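You operate a simulated robot arm through the tools that you are given. There is no shell and no other tool. Be economical: measure what you need, move in short steps, check, and stop when the job is done.

The job below is to be done with a simulated robot arm. You get a single attempt, and the scene is never put back.

JOB
Take the yellow nozzle and put it on the ledge of the leak tank.

The check looks at the end state, three seconds after you hand in, the way a careful person would. Anything else that was tipped, shoved, dropped, spilled or broken makes it a failure.

ROBOT AND FRAMES
A 7-joint arm with a two-finger parallel gripper, fixed in place. Base frame: the origin is at the foot of the arm, x ahead of it, y to its left, z up; the work surface is at about z = 800. Units: mm, rad, N and s.
With the tool pointing down near the work surface it reaches from about 240 to 680 mm from the base axis. Its first joint turns from -1.152 to 1.152 rad. Payload 2.4 kg.
The tool frame sits at the grasp point between the pads (the TCP): z along the fingers, y along the line on which they close. The tips reach 30 mm beyond it. Largest opening 94 mm; finger width 28, thickness 10; the body of the gripper, 50 by 96 mm, starts 55 mm behind the TCP.
Orientation is that of the tool frame in the base frame, as a unit quaternion [x, y, z, w]. With the fingers straight down and closing along the base's y, the tool's x points along the base's -x, its y along +y and its z along -z.

CONTROLS
- The arm moves only by the tool move_arm. Its argument "series" is a list of rows, each a list of 4 numbers: the shift along the base's x, y, z in mm, then the turn about the base's z in rad. In form: [[dx, dy, dz, twist], ...]. A call has 1 to 8 rows; each row shifts and turns the commanded pose from where the row before left it. "claw" is the gripper command, from -1 (fully open) to 1 (shut), values between in proportion, set as the call begins (left out, the last holds). A row lasts 0.2 s, in which the tool goes at most 50 mm and 0.15 rad; a call with a longer step from one row to the next is refused whole, and so is a gripper value outside its range. Where a pose cannot be reached the arm comes as near as it can. A force on the tool above 40 N (or 10 N above the force at the start of the call, whichever is more), or a blocked arm, ends the call early, and 0.2 s more pass. The fingers move at their own pace (about 153 mm/s each) and stop on an object; they squeeze with about 27 N. The grip force told is the motor's: it shows also when the fingers shut on nothing. Time passes only in rows, and 0.2 s behind the last, so rows that do not move let the fingers close. The reply holds the time, the measured pose of the TCP, the force on the tool along the base axes, the opening and the grip force, in the units named above and with some noise, and new pictures: "show" is both (left out), scene, wrist or none.
- Cameras (640 x 400 px; columns grow to the right, rows downward): "scene" is fixed at [54.8, 498.8, 1436.6]; the picture's right is [-0.54, -0.84, 0.00], its down [-0.60, 0.38, -0.70] and it looks along [0.59, -0.37, -0.72] (base axes); focal length 371 px, centre (320, 200). "wrist" rides on the gripper at [-37, 0, -58] in the tool frame; the picture's right is [0.00, -1.00, 0.00], its down [0.97, 0.00, -0.24] and it looks along [0.24, 0.00, 0.97] (tool axes); focal length 218 px, centre (320, 200). There is no depth. A picture from a camera that has moved, and an enlarged one, comes with that camera's place and axes in the base frame and with its lens. The place of the scene camera against the robot may be out by one fixed shift of up to 18 mm in any direction.
- close_up(camera, box): a new picture of the part [left, top, right, bottom] of that camera's present view, enlarged. It takes no simulated time.
- job_done(): hands the job in; it is judged then, once.

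Go step by step. Nothing tells you positions but the pictures and the camera data: compare them with the known pose of the tool, close in by small moves and look again before you grip or let go. The budget is 90 turns and 170 pictures, counting those below and the enlarged ones. Unless the task says otherwise, let go and move clear before handing in, and close with one line.

The tools are called after "Request:" by a JSON object that holds its "name" and its "arguments". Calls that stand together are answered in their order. move_arm: Moves the arm, as the interface text tells. Its arguments: {"type":"object","properties":{"series":{"type":"array"},"claw":{"type":"number"},"show":{"type":"string","enum":["both","scene","wrist","none"]}},"required":["series"]} The other tools are called the same way: close_up (camera, box) takes an enlarged picture of a part of a camera's view; job_done () hands the job in.

At the start:

```text
t: 0.0
ee_pos: [393.8, 119.0, 1022.0]
tool_rot: [0.0, 1.0, 0.001, 0.001]
contact_force: [0.5, -0.5, -0.5]
opening: 94.2
gripper_force: 0.0
```

scene: 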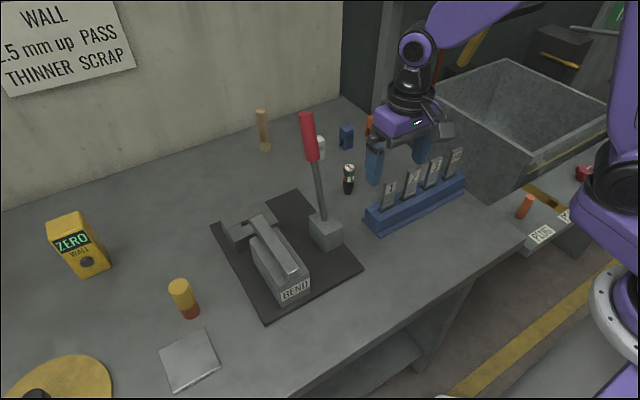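
wrist: 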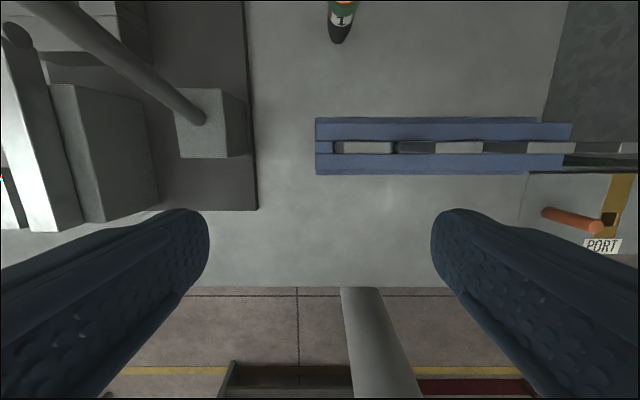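

I see a bench with a bender, a rack with numbered strips and a big tank on the right. I will enlarge parts of the scene to identify the yellow nozzle and the ledge.

Request:
{"name": "close_up", "arguments": {"camera": "scene", "box": [420, 20, 640, 260]}}

Request:
{"name": "close_up", "arguments": {"camera": "scene", "box": [240, 80, 480, 240]}}

Request:
{"name": "close_up", "arguments": {"camera": "scene", "box": [0, 200, 240, 400]}}

```text
1.67 times, centred on (530, 140) of scene
camera zoom: at [54.8, 498.8, 1436.6], right [-0.54, -0.84, 0.0], down [-0.6, 0.38, -0.7], along [0.59, -0.37, -0.72], focal length 619 px, centre (-30, 300)
```

zoom: 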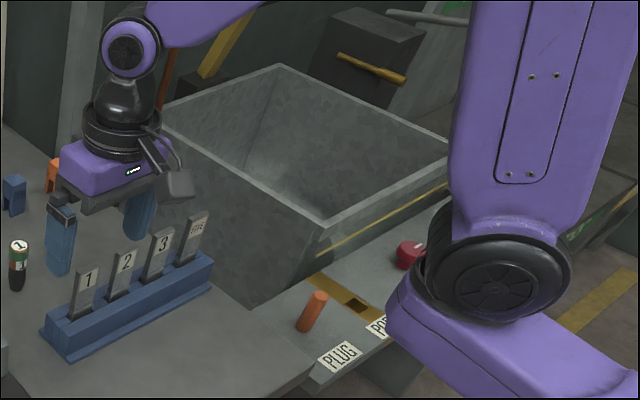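

```text
2.50 times, centred on (360, 160) of scene
camera zoom: at [54.8, 498.8, 1436.6], right [-0.54, -0.84, 0.0], down [-0.6, 0.38, -0.7], along [0.59, -0.37, -0.72], focal length 929 px, centre (220, 300)
```

zoom: 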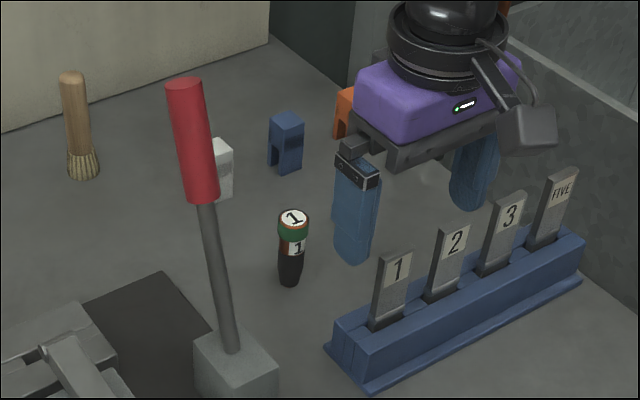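

```text
2.00 times, centred on (120, 300) of scene
camera zoom: at [54.8, 498.8, 1436.6], right [-0.54, -0.84, 0.0], down [-0.6, 0.38, -0.7], along [0.59, -0.37, -0.72], focal length 743 px, centre (720, 0)
```

zoom: 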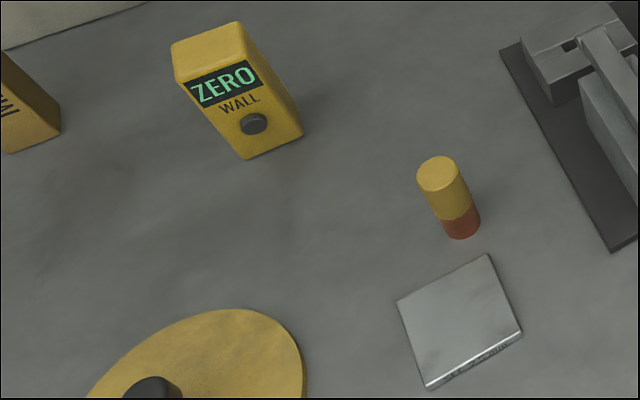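

No certain nozzle yet: the yellow cylinder with a red foot is one candidate, but part of the tank side is hidden. I will raise the arm and look at the tank side with the wrist camera.

Request:
{"name": "move_arm", "arguments": {"series": [[0, 0, 45, 0], [0, 0, 45, 0], [-10, -45, 0, 0], [-10, -45, 0, 0], [-10, -45, 0, 0], [-10, -45, 0, 0], [-10, -45, 0, 0], [-10, -45, 0, 0]]}}

```text
t: 1.8
ee_pos: [334.4, -149.1, 1110.7]
tool_rot: [0.0, 1.0, 0.0, 0.0]
contact_force: [0.6, 0.0, -0.1]
opening: 94.0
gripper_force: 0.1
camera wrist: at [370.4, -150.0, 1168.0], right [0.0, -1.0, 0.0], down [-0.97, 0.0, 0.24], along [-0.24, 0.0, -0.97], focal length 218 px, centre (320, 200)
```

scene: 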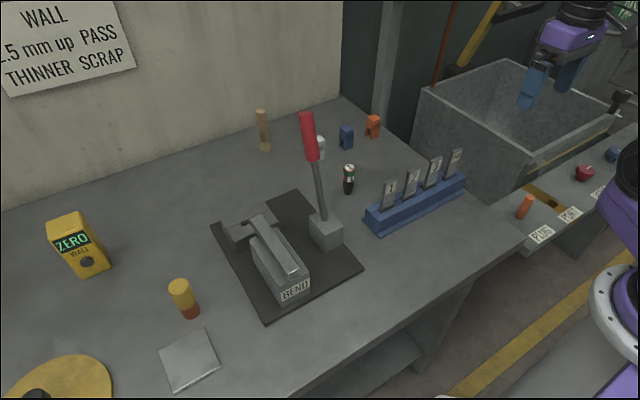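
wrist: 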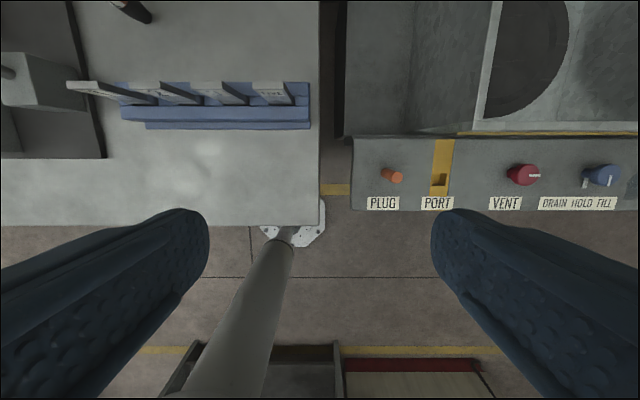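

The ledge is the front strip of the tank with PLUG, PORT, VENT and DRAIN/HOLD/FILL. I enlarge that and the candidate.

Request:
{"name": "close_up", "arguments": {"camera": "wrist", "box": [330, 110, 640, 230]}}

Request:
{"name": "close_up", "arguments": {"camera": "scene", "box": [400, 0, 640, 260]}}

Request:
{"name": "close_up", "arguments": {"camera": "scene", "box": [140, 260, 240, 340]}}

```text
2.06 times, centred on (485, 170) of wrist
camera zoom: at [370.4, -150.0, 1168.0], right [0.0, -1.0, 0.0], down [-0.97, 0.0, 0.24], along [-0.24, 0.0, -0.97], focal length 451 px, centre (-21, 262)
```

zoom: 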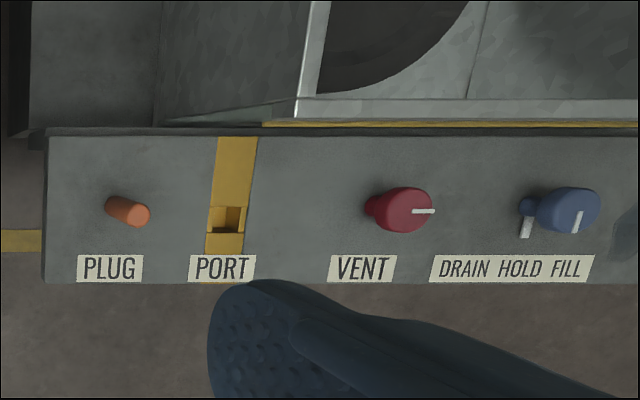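

```text
1.54 times, centred on (520, 130) of scene
camera zoom: at [54.7, 498.8, 1436.6], right [-0.54, -0.84, 0.0], down [-0.6, 0.38, -0.7], along [0.59, -0.37, -0.72], focal length 571 px, centre (12, 308)
```

zoom: 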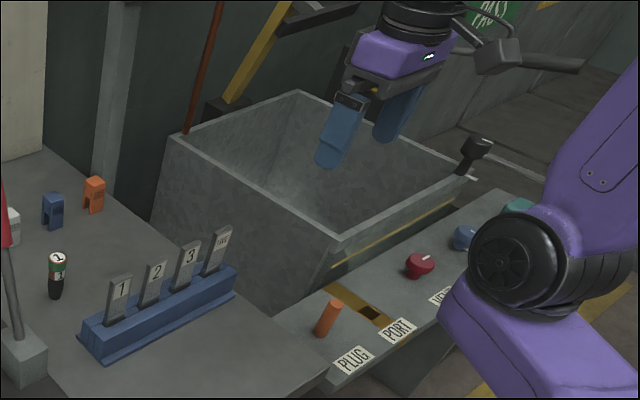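

```text
5.00 times, centred on (190, 300) of scene
camera zoom: at [54.7, 498.8, 1436.6], right [-0.54, -0.84, 0.0], down [-0.6, 0.38, -0.7], along [0.59, -0.37, -0.72], focal length 1857 px, centre (970, -300)
```

zoom: 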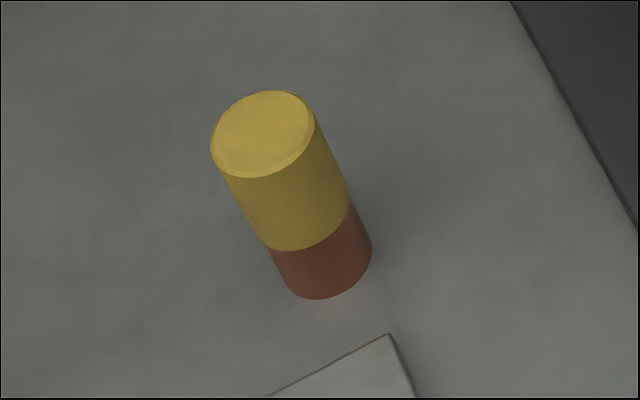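

The black item at the tank's far corner and the teal item beyond are unclear. I look further along the ledge.

Request:
{"name": "move_arm", "arguments": {"series": [[0, -45, 0, 0], [0, -45, 0, 0], [0, -45, 0, 0], [0, -45, 0, 0], [0, -40, 0, 0]]}}

```text
t: 3.0
ee_pos: [334.6, -369.7, 1113.5]
tool_rot: [-0.001, 1.0, -0.001, 0.0]
contact_force: [0.1, 0.0, -0.5]
opening: 93.9
gripper_force: 0.0
camera wrist: at [371.5, -370.0, 1171.8], right [0.0, -1.0, 0.0], down [-0.97, 0.0, 0.24], along [-0.24, 0.0, -0.97], focal length 218 px, centre (320, 200)
```

scene: 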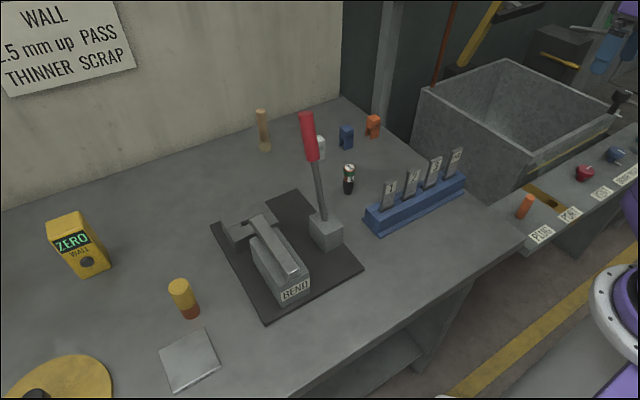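
wrist: 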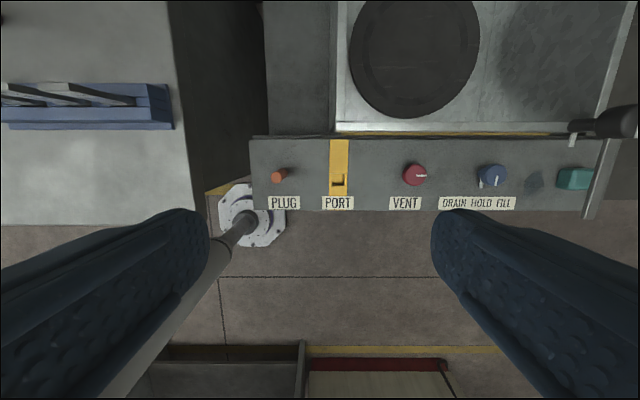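

No nozzle here. The ledge has free spots. I go high over to the left end of the bench to view the yellow cylinder and anything hidden there.

Request:
{"name": "move_arm", "arguments": {"series": [[0, 20, 40, 0], [0, 40, 20, 0], [0, 48, 0, 0], [0, 48, 0, 0], [0, 48, 0, 0], [0, 48, 0, 0], [0, 48, 0, 0], [0, 48, 0, 0]], "show": "none"}}

Request:
{"name": "move_arm", "arguments": {"series": [[0, 48, 0, 0], [0, 48, 0, 0], [0, 48, 0, 0], [0, 48, 0, 0], [0, 48, 0, 0], [0, 48, 0, 0], [0, 48, 0, 0], [0, 48, 0, 0]]}}

```text
t: 4.8
ee_pos: [333.1, -21.9, 1171.8]
tool_rot: [0.0, 1.0, -0.001, -0.001]
contact_force: [0.2, -0.7, 0.3]
opening: 94.0
gripper_force: 0.0
```

```text
t: 6.6
ee_pos: [334.7, 362.8, 1171.8]
tool_rot: [0.0, 1.0, 0.0, -0.001]
contact_force: [-0.3, -0.6, -1.2]
opening: 94.2
gripper_force: 0.0
camera wrist: at [371.1, 362.8, 1229.9], right [0.0, -1.0, 0.0], down [-0.97, 0.0, 0.24], along [-0.24, 0.0, -0.97], focal length 218 px, centre (320, 200)
```

scene: 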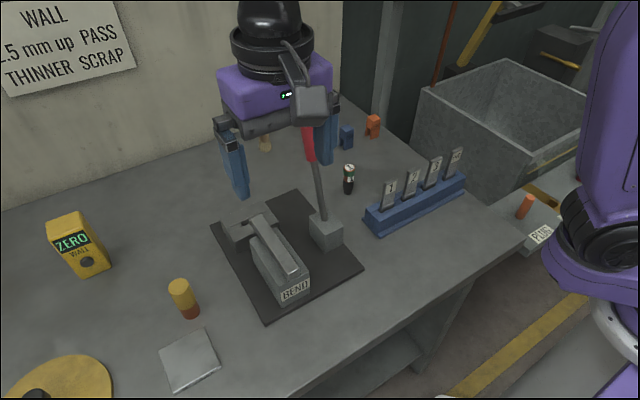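
wrist: 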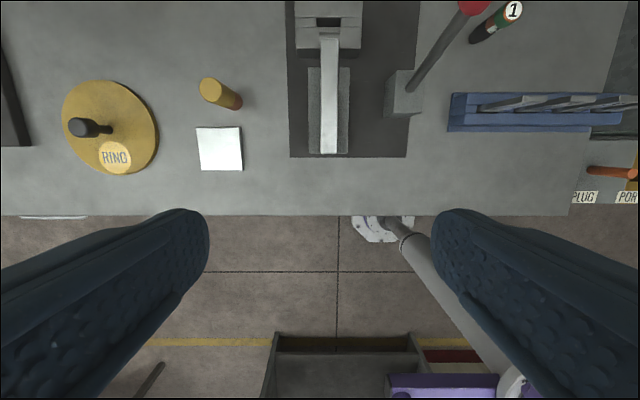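

There is a RING disc and a dark item at the far left. I look farther forward and to the left before deciding.

Request:
{"name": "move_arm", "arguments": {"series": [[20, 40, 0, 0], [30, 35, 0, 0], [40, 20, 0, 0], [30, 20, 0, 0]]}}

```text
t: 7.6
ee_pos: [434.2, 460.7, 1171.9]
tool_rot: [0.0, 1.0, -0.001, -0.001]
contact_force: [-0.7, 0.2, -0.5]
opening: 93.9
gripper_force: 0.1
out of reach, approached as far as the arm can: row 4
camera wrist: at [471.5, 461.6, 1230.1], right [0.0, -1.0, 0.0], down [-0.97, 0.0, 0.24], along [-0.24, 0.0, -0.97], focal length 218 px, centre (320, 200)
```

scene: 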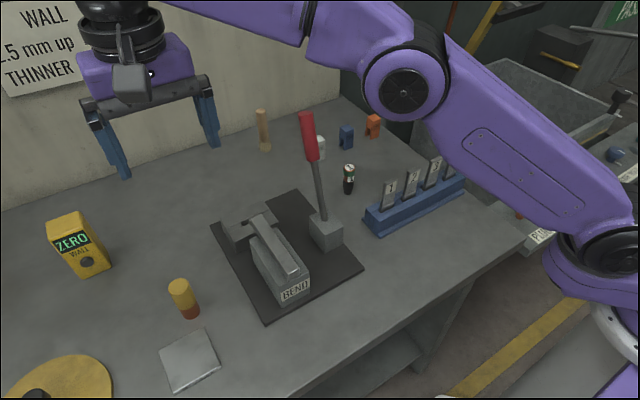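
wrist: 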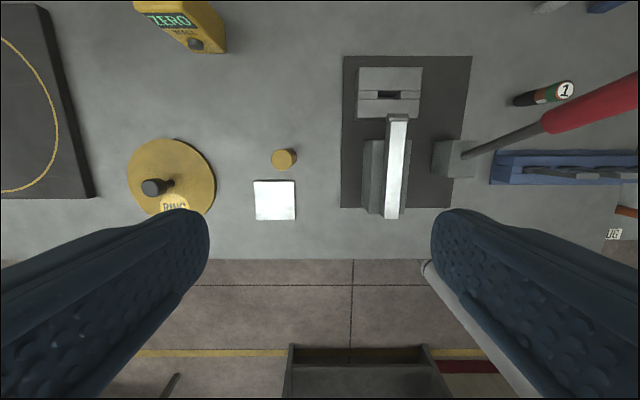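

I enlarge what could be a nozzle in this view and the left side.

Request:
{"name": "close_up", "arguments": {"camera": "wrist", "box": [120, 0, 320, 225]}}

Request:
{"name": "close_up", "arguments": {"camera": "scene", "box": [240, 90, 400, 210]}}

Request:
{"name": "close_up", "arguments": {"camera": "wrist", "box": [480, 0, 640, 130]}}

```text
1.78 times, centred on (220, 112) of wrist
camera zoom: at [471.5, 461.6, 1230.1], right [0.0, -1.0, 0.0], down [-0.97, 0.0, 0.24], along [-0.24, 0.0, -0.97], focal length 388 px, centre (498, 356)
```

zoom: 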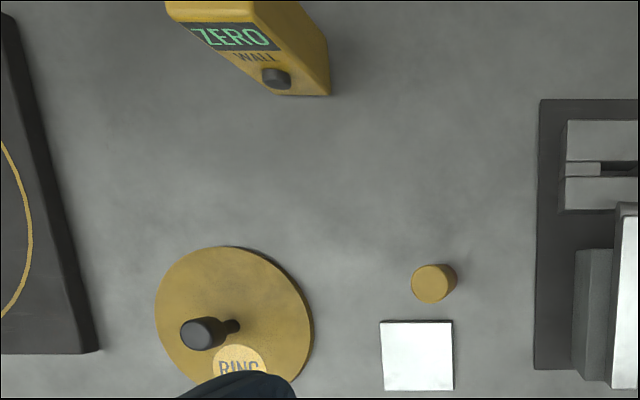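

```text
3.33 times, centred on (320, 150) of scene
camera zoom: at [54.8, 498.8, 1436.6], right [-0.54, -0.84, 0.0], down [-0.6, 0.38, -0.7], along [0.59, -0.37, -0.72], focal length 1238 px, centre (320, 367)
```

zoom: 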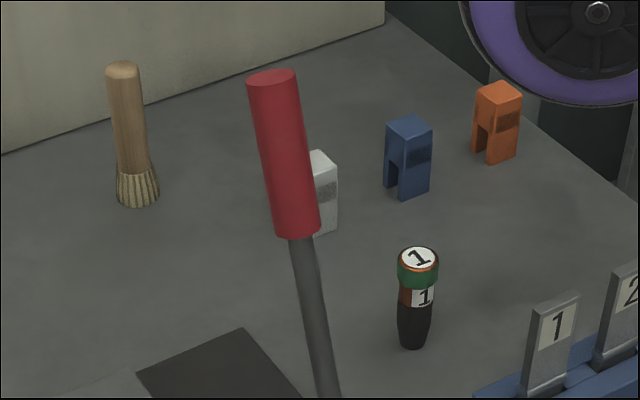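

```text
3.08 times, centred on (560, 65) of wrist
camera zoom: at [471.5, 461.6, 1230.1], right [0.0, -1.0, 0.0], down [-0.97, 0.0, 0.24], along [-0.24, 0.0, -0.97], focal length 672 px, centre (-418, 615)
```

zoom: 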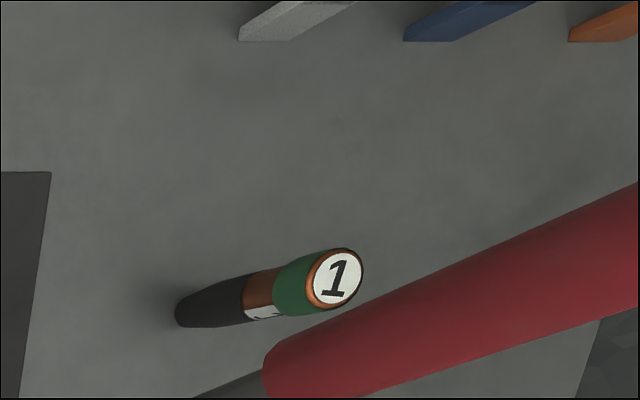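

The only loose yellow part is the standing cylinder with the rubber-red foot, which fits being the nozzle for the yellow port. I put it at about (450, 520), some 80 mm tall and 38 mm wide; I come down over it in steps.

Request:
{"name": "move_arm", "arguments": {"series": [[0, 0, -45, 0], [0, 0, -45, 0], [0, 15, -45, 0], [0, 15, -20, 0], [0, 0, 0, 0]]}}

```text
t: 8.8
ee_pos: [435.6, 495.7, 1016.3]
tool_rot: [0.001, 1.0, -0.001, -0.001]
contact_force: [-0.3, -1.0, -0.7]
opening: 93.8
gripper_force: 0.0
camera wrist: at [472.0, 494.8, 1075.0], right [0.0, -1.0, 0.0], down [-0.97, 0.0, 0.24], along [-0.24, 0.0, -0.97], focal length 218 px, centre (320, 200)
```

scene: 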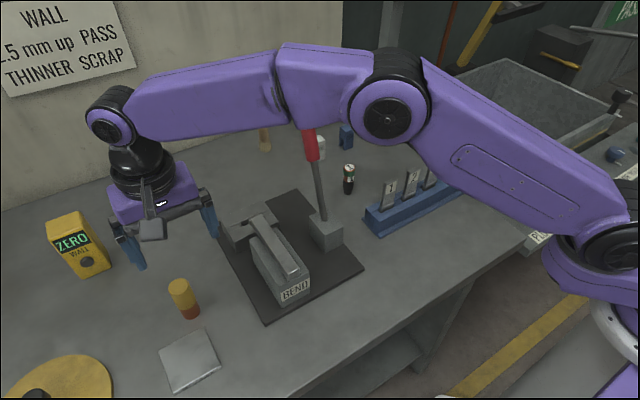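
wrist: 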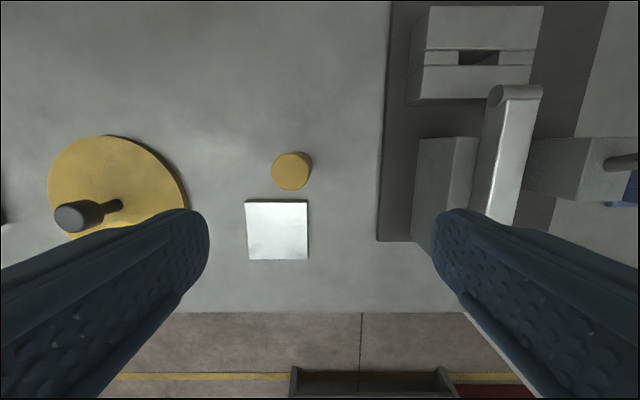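

The nozzle is confirmed at about (450, 521). I move over it and lower with the fingers still above its top partly.

Request:
{"name": "move_arm", "arguments": {"series": [[7, 13, 0, 0], [7, 12, -20, 0], [0, 0, -40, 0], [0, 0, -20, 0], [0, 0, 0, 0]]}}

```text
t: 10.0
ee_pos: [447.3, 518.6, 935.6]
tool_rot: [0.0, 1.0, 0.0, -0.001]
contact_force: [-0.1, -0.1, -0.7]
opening: 93.9
gripper_force: 0.0
camera wrist: at [484.6, 518.5, 993.0], right [0.0, -1.0, 0.0], down [-0.97, 0.0, 0.24], along [-0.24, 0.0, -0.97], focal length 218 px, centre (320, 200)
```

scene: 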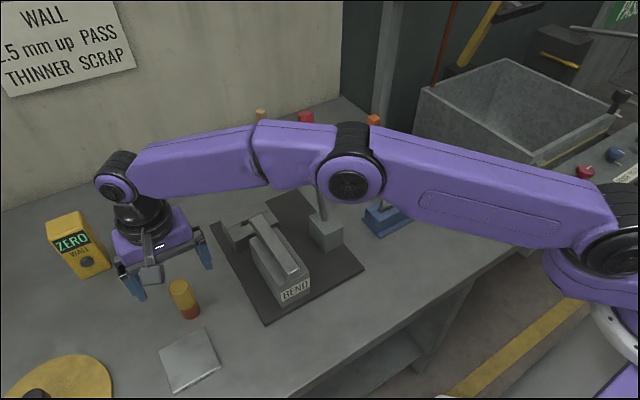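
wrist: 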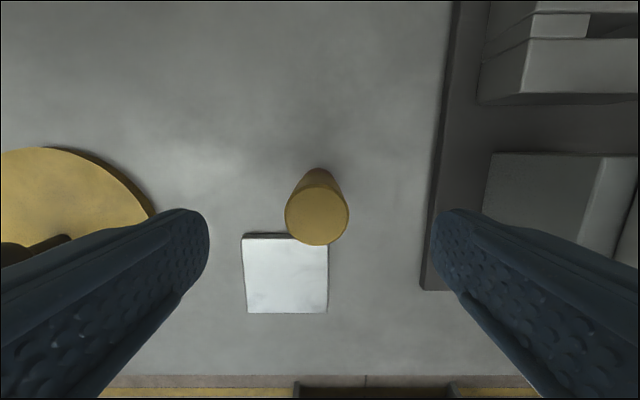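

The nozzle top is centred between the fingers, top at z about 880. I lower around it to z about 852.

Request:
{"name": "move_arm", "arguments": {"series": [[3, 2, -25, 0], [0, 0, -25, 0], [0, 0, -20, 0], [0, 0, -13, 0], [0, 0, 0, 0]]}}

```text
t: 11.2
ee_pos: [452.5, 519.7, 852.5]
tool_rot: [0.0, 1.0, 0.0, 0.0]
contact_force: [-0.6, -0.5, -0.4]
opening: 93.9
gripper_force: 0.0
camera wrist: at [489.0, 520.3, 910.8], right [0.0, -1.0, 0.0], down [-0.97, 0.0, 0.24], along [-0.24, 0.0, -0.97], focal length 218 px, centre (320, 200)
```

scene: 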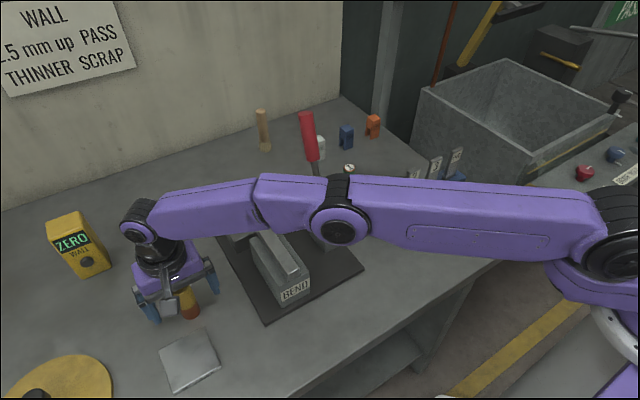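
wrist: 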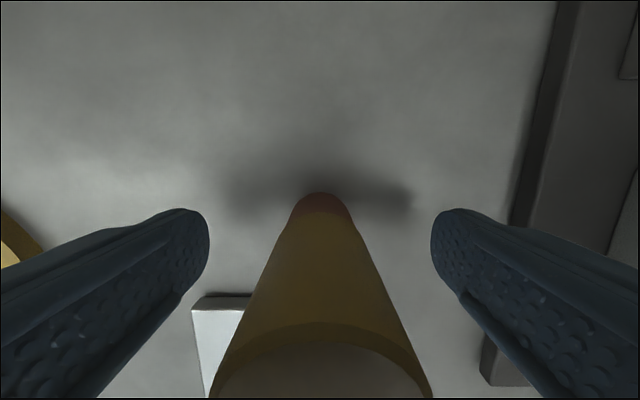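

The nozzle stands between the pads, so I close the gripper.

Request:
{"name": "move_arm", "arguments": {"series": [[0, 0, 0, 0], [0, 0, 0, 0], [0, 0, 0, 0]], "claw": 1, "show": "wrist"}}

```text
t: 12.0
ee_pos: [451.8, 519.8, 851.2]
tool_rot: [0.001, 1.0, 0.0, 0.0]
contact_force: [-0.2, -0.8, -0.3]
opening: 31.4
gripper_force: 27.5
camera wrist: at [488.9, 520.3, 910.9], right [0.0, -1.0, 0.0], down [-0.97, 0.0, 0.24], along [-0.24, 0.0, -0.97], focal length 218 px, centre (320, 200)
```

wrist: 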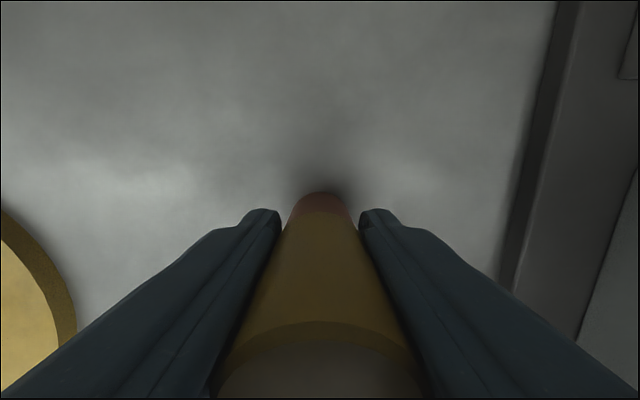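

The nozzle is held (31 mm wide). From the two earlier wrist views the ledge lies about z = 702, x from 240 to 388, with a free patch between PORT and VENT around (295, -480). I lift straight up and draw back.

Request:
{"name": "move_arm", "arguments": {"series": [[0, 0, 20, 0], [0, 0, 35, 0], [0, 0, 40, 0], [0, 0, 45, 0], [-20, -20, 35, 0], [-25, -25, 30, 0], [-25, -25, 25, 0], [-25, -25, 25, 0]]}}

```text
t: 13.8
ee_pos: [355.8, 425.7, 1106.2]
tool_rot: [-0.001, 1.0, 0.0, 0.001]
contact_force: [0.7, 0.2, -0.6]
opening: 31.1
gripper_force: 26.4
camera wrist: at [392.8, 425.9, 1165.3], right [0.0, -1.0, 0.0], down [-0.97, 0.0, 0.24], along [-0.24, 0.0, -0.97], focal length 218 px, centre (320, 200)
```

scene: 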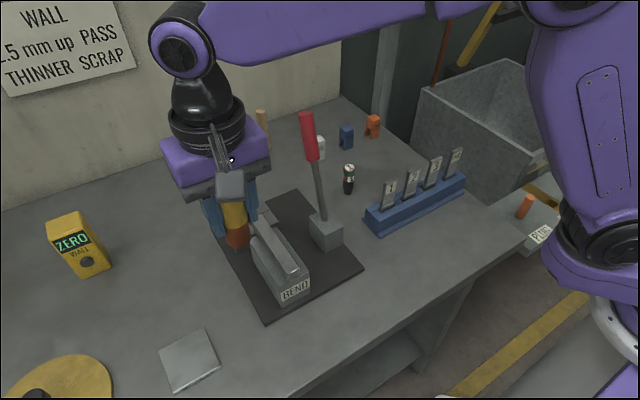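
wrist: 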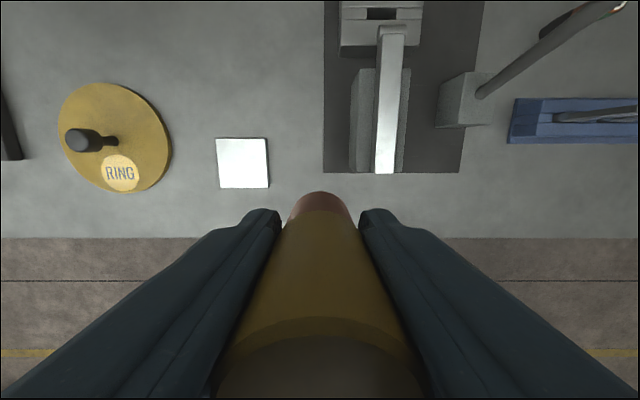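

The nozzle is lifted and steady. I carry it high, at x about 330, across to the tank side.

Request:
{"name": "move_arm", "arguments": {"series": [[-10, -30, 30, 0], [-10, -35, 30, 0], [-5, -45, 5, 0], [0, -48, 0, 0], [0, -48, 0, 0], [0, -48, 0, 0], [0, -48, 0, 0], [0, -48, 0, 0]], "show": "none"}}

Request:
{"name": "move_arm", "arguments": {"series": [[0, -48, 0, 0], [0, -48, 0, 0], [0, -48, 0, 0], [0, -48, 0, 0], [0, -48, 0, 0], [-10, -48, 0, 0], [-10, -48, 0, 0], [-10, -48, 0, 0]]}}

```text
t: 15.6
ee_pos: [331.6, 76.6, 1168.6]
tool_rot: [-0.001, 1.0, 0.0, 0.0]
contact_force: [-1.1, -0.4, -1.1]
opening: 31.1
gripper_force: 26.7
```

```text
t: 17.4
ee_pos: [304.4, -307.1, 1169.7]
tool_rot: [-0.001, 1.0, 0.0, 0.0]
contact_force: [0.1, -0.2, -0.4]
opening: 31.3
gripper_force: 27.5
camera wrist: at [341.0, -307.7, 1228.9], right [0.0, -1.0, 0.0], down [-0.97, 0.0, 0.24], along [-0.24, 0.0, -0.97], focal length 218 px, centre (320, 200)
```

scene: 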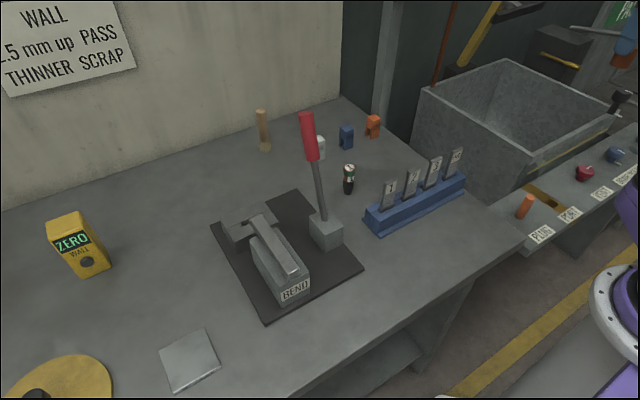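
wrist: 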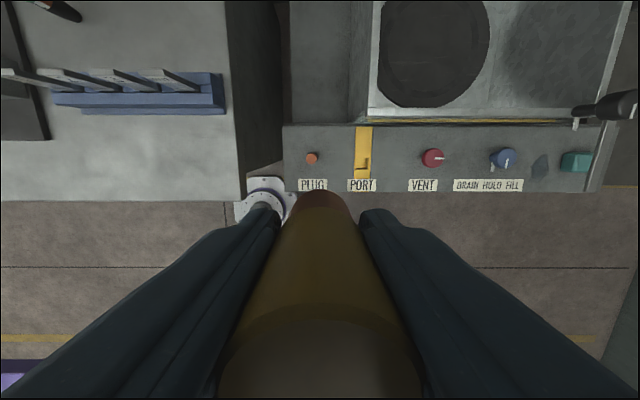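

The ledge's free patch lies ahead right, between PORT and VENT. I move over it and come down partway.

Request:
{"name": "move_arm", "arguments": {"series": [[-2, -45, 0, 0], [-2, -45, 0, 0], [-2, -45, 0, 0], [-2, -38, -30, 0], [0, 0, -45, 0], [0, 0, -45, 0], [0, 0, -45, 0], [0, 0, 0, 0]]}}

```text
t: 19.2
ee_pos: [292.2, -485.3, 1007.7]
tool_rot: [0.001, 1.0, 0.0, 0.0]
contact_force: [0.6, -0.9, -1.3]
opening: 31.2
gripper_force: 27.1
camera wrist: at [329.4, -484.2, 1065.6], right [0.0, -1.0, 0.0], down [-0.97, 0.0, 0.24], along [-0.24, 0.0, -0.97], focal length 218 px, centre (320, 200)
```

scene: 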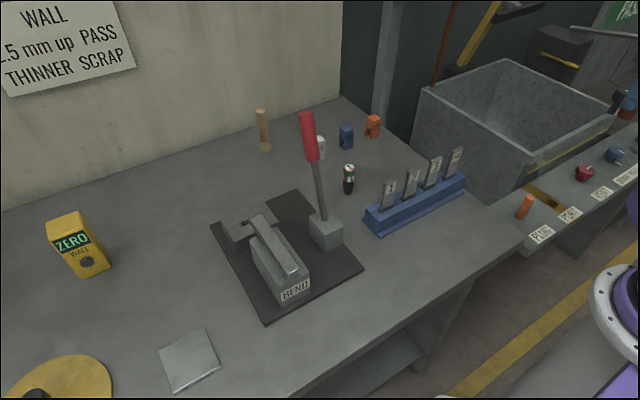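
wrist: 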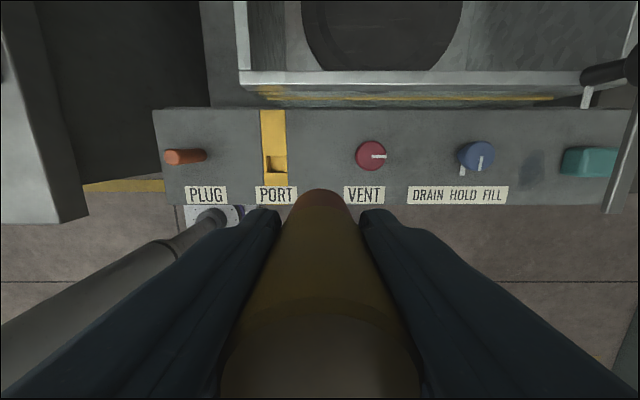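

We are centred at y = -485 between PORT and VENT; the tank wall is at x about 387, well clear. I go down further.

Request:
{"name": "move_arm", "arguments": {"series": [[4, 0, -45, 0], [4, 0, -45, 0], [0, 0, -45, 0], [0, 0, -45, 0], [0, 0, -10, 0], [0, 0, 0, 0]]}}

```text
t: 20.6
ee_pos: [302.1, -482.8, 815.5]
tool_rot: [-0.001, 1.0, 0.0, -0.001]
contact_force: [0.0, 0.5, -1.8]
opening: 31.2
gripper_force: 27.1
camera wrist: at [338.6, -482.3, 873.3], right [0.0, -1.0, 0.0], down [-0.97, 0.0, 0.24], along [-0.24, 0.0, -0.97], focal length 218 px, centre (320, 200)
```

scene: 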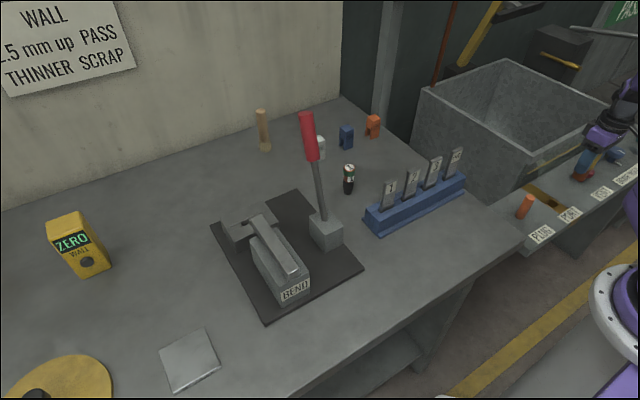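
wrist: 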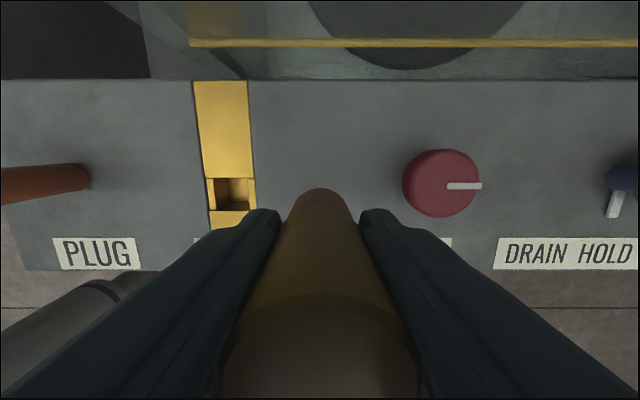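

Clear on all sides. I lower gently, feeling for the ledge near TCP z 751.

Request:
{"name": "move_arm", "arguments": {"series": [[0, 0, -20, 0], [0, 0, -18, 0], [0, 0, -8, 0], [0, 0, -4, 0], [0, 0, -3, 0], [0, 0, 0, 0]]}}

```text
t: 22.0
ee_pos: [301.7, -482.5, 764.2]
tool_rot: [0.0, 1.0, 0.0, 0.0]
contact_force: [-0.6, 0.9, -1.0]
opening: 30.7
gripper_force: 27.3
camera wrist: at [338.4, -481.8, 822.3], right [0.0, -1.0, 0.0], down [-0.97, 0.0, 0.24], along [-0.24, 0.0, -0.97], focal length 218 px, centre (320, 200)
```

scene: 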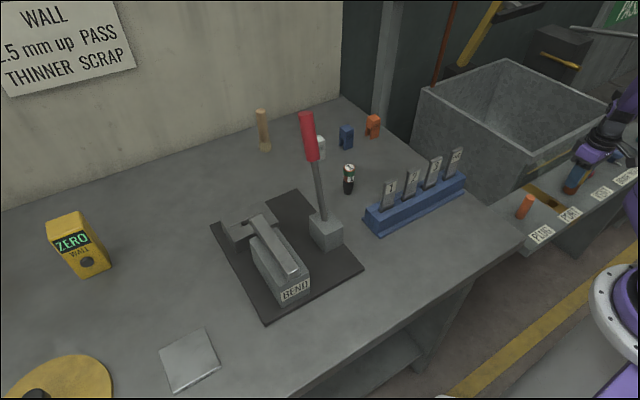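
wrist: 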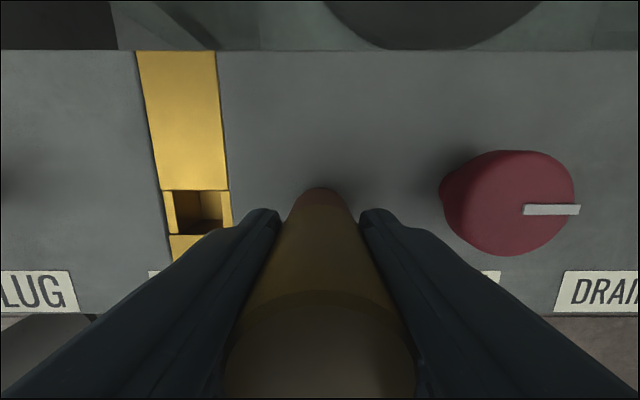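

Shadow shows the foot is near the ledge. I continue in 2 mm steps.

Request:
{"name": "move_arm", "arguments": {"series": [[0, 0, -3, 0], [0, 0, -3, 0], [0, 0, -2, 0], [0, 0, -2, 0], [0, 0, -1, 0], [0, 0, 0, 0]], "show": "wrist"}}

```text
t: 23.4
ee_pos: [301.5, -482.3, 754.8]
tool_rot: [-0.001, 1.0, -0.003, 0.001]
contact_force: [0.2, 2.2, 21.5]
opening: 31.2
gripper_force: 27.2
camera wrist: at [338.8, -481.4, 812.5], right [0.0, -1.0, 0.0], down [-0.97, 0.0, 0.24], along [-0.24, 0.0, -0.97], focal length 218 px, centre (320, 200)
```

wrist: 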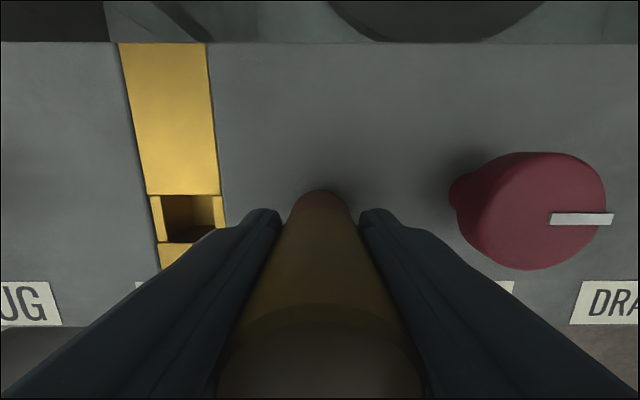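

The foot is on the ledge (21 N up). I ease up 1 mm and open partway, so that the fingers stay clear of the VENT knob.

Request:
{"name": "move_arm", "arguments": {"series": [[0, 0, 1, 0], [0, 0, 0, 0]], "show": "none"}}

Request:
{"name": "move_arm", "arguments": {"series": [[0, 0, 0, 0], [0, 0, 0, 0]], "claw": -0.15}}

```text
t: 24.0
ee_pos: [301.8, -481.1, 753.9]
tool_rot: [-0.001, 1.0, -0.001, 0.0]
contact_force: [1.8, -2.5, 7.5]
opening: 31.2
gripper_force: 26.7
```

```text
t: 24.6
ee_pos: [300.5, -481.4, 753.9]
tool_rot: [0.0, 1.0, 0.0, 0.0]
contact_force: [-1.1, -0.3, -0.4]
opening: 54.1
gripper_force: 0.2
camera wrist: at [338.3, -480.8, 812.1], right [0.0, -1.0, 0.0], down [-0.97, 0.0, 0.24], along [-0.24, 0.0, -0.97], focal length 218 px, centre (320, 200)
```

scene: 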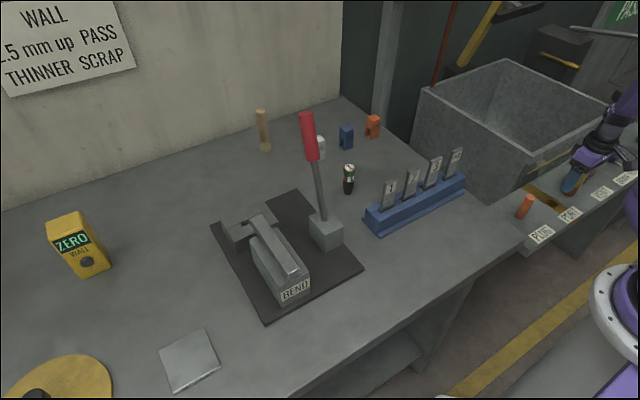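
wrist: 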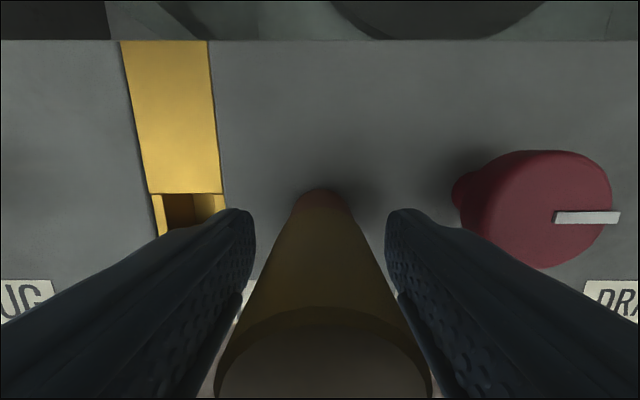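

The nozzle stands free and upright between the open fingers. I go straight up and check.

Request:
{"name": "move_arm", "arguments": {"series": [[0, 0, 10, 0], [0, 0, 25, 0], [0, 0, 45, 0], [0, 0, 45, 0], [0, 0, 45, 0], [0, 0, 45, 0], [0, 0, 40, 0], [0, 0, 0, 0]]}}

```text
t: 26.4
ee_pos: [302.0, -483.5, 1009.8]
tool_rot: [-0.001, 1.0, 0.0, 0.0]
contact_force: [0.4, 0.1, 0.0]
opening: 54.4
gripper_force: 0.1
camera wrist: at [338.7, -482.5, 1068.2], right [0.0, -1.0, 0.0], down [-0.97, 0.0, 0.24], along [-0.24, 0.0, -0.97], focal length 218 px, centre (320, 200)
```

scene: 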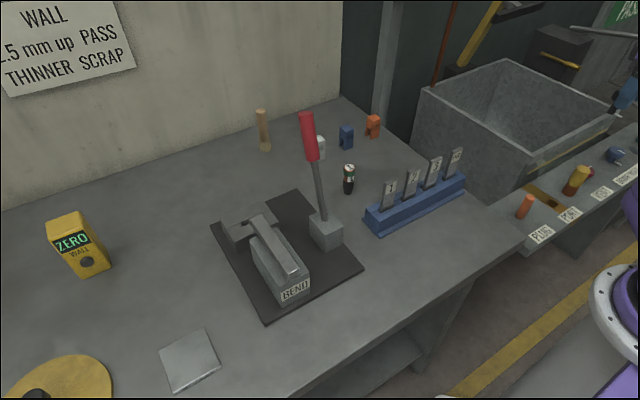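
wrist: 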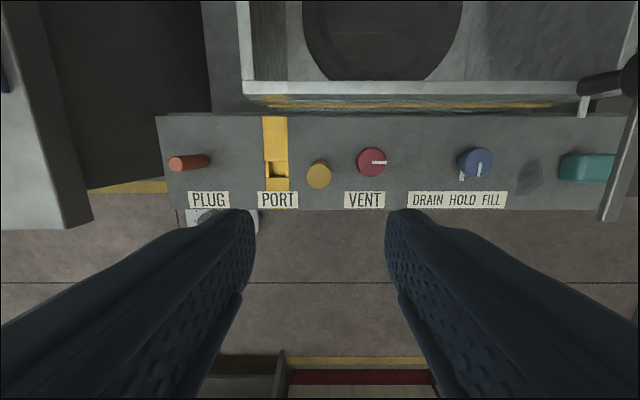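

The nozzle stands upright on the ledge between PORT and VENT, nothing else has moved, and the gripper is well clear. I hand in.

Request:
{"name": "job_done", "arguments": {}}

```text
The job is handed in.
```

The yellow nozzle is standing upright on the leak tank's ledge, between PORT and VENT, and nothing else in view moved. No part is labelled "nozzle", so I took it to be the yellow cylinder with the red foot.
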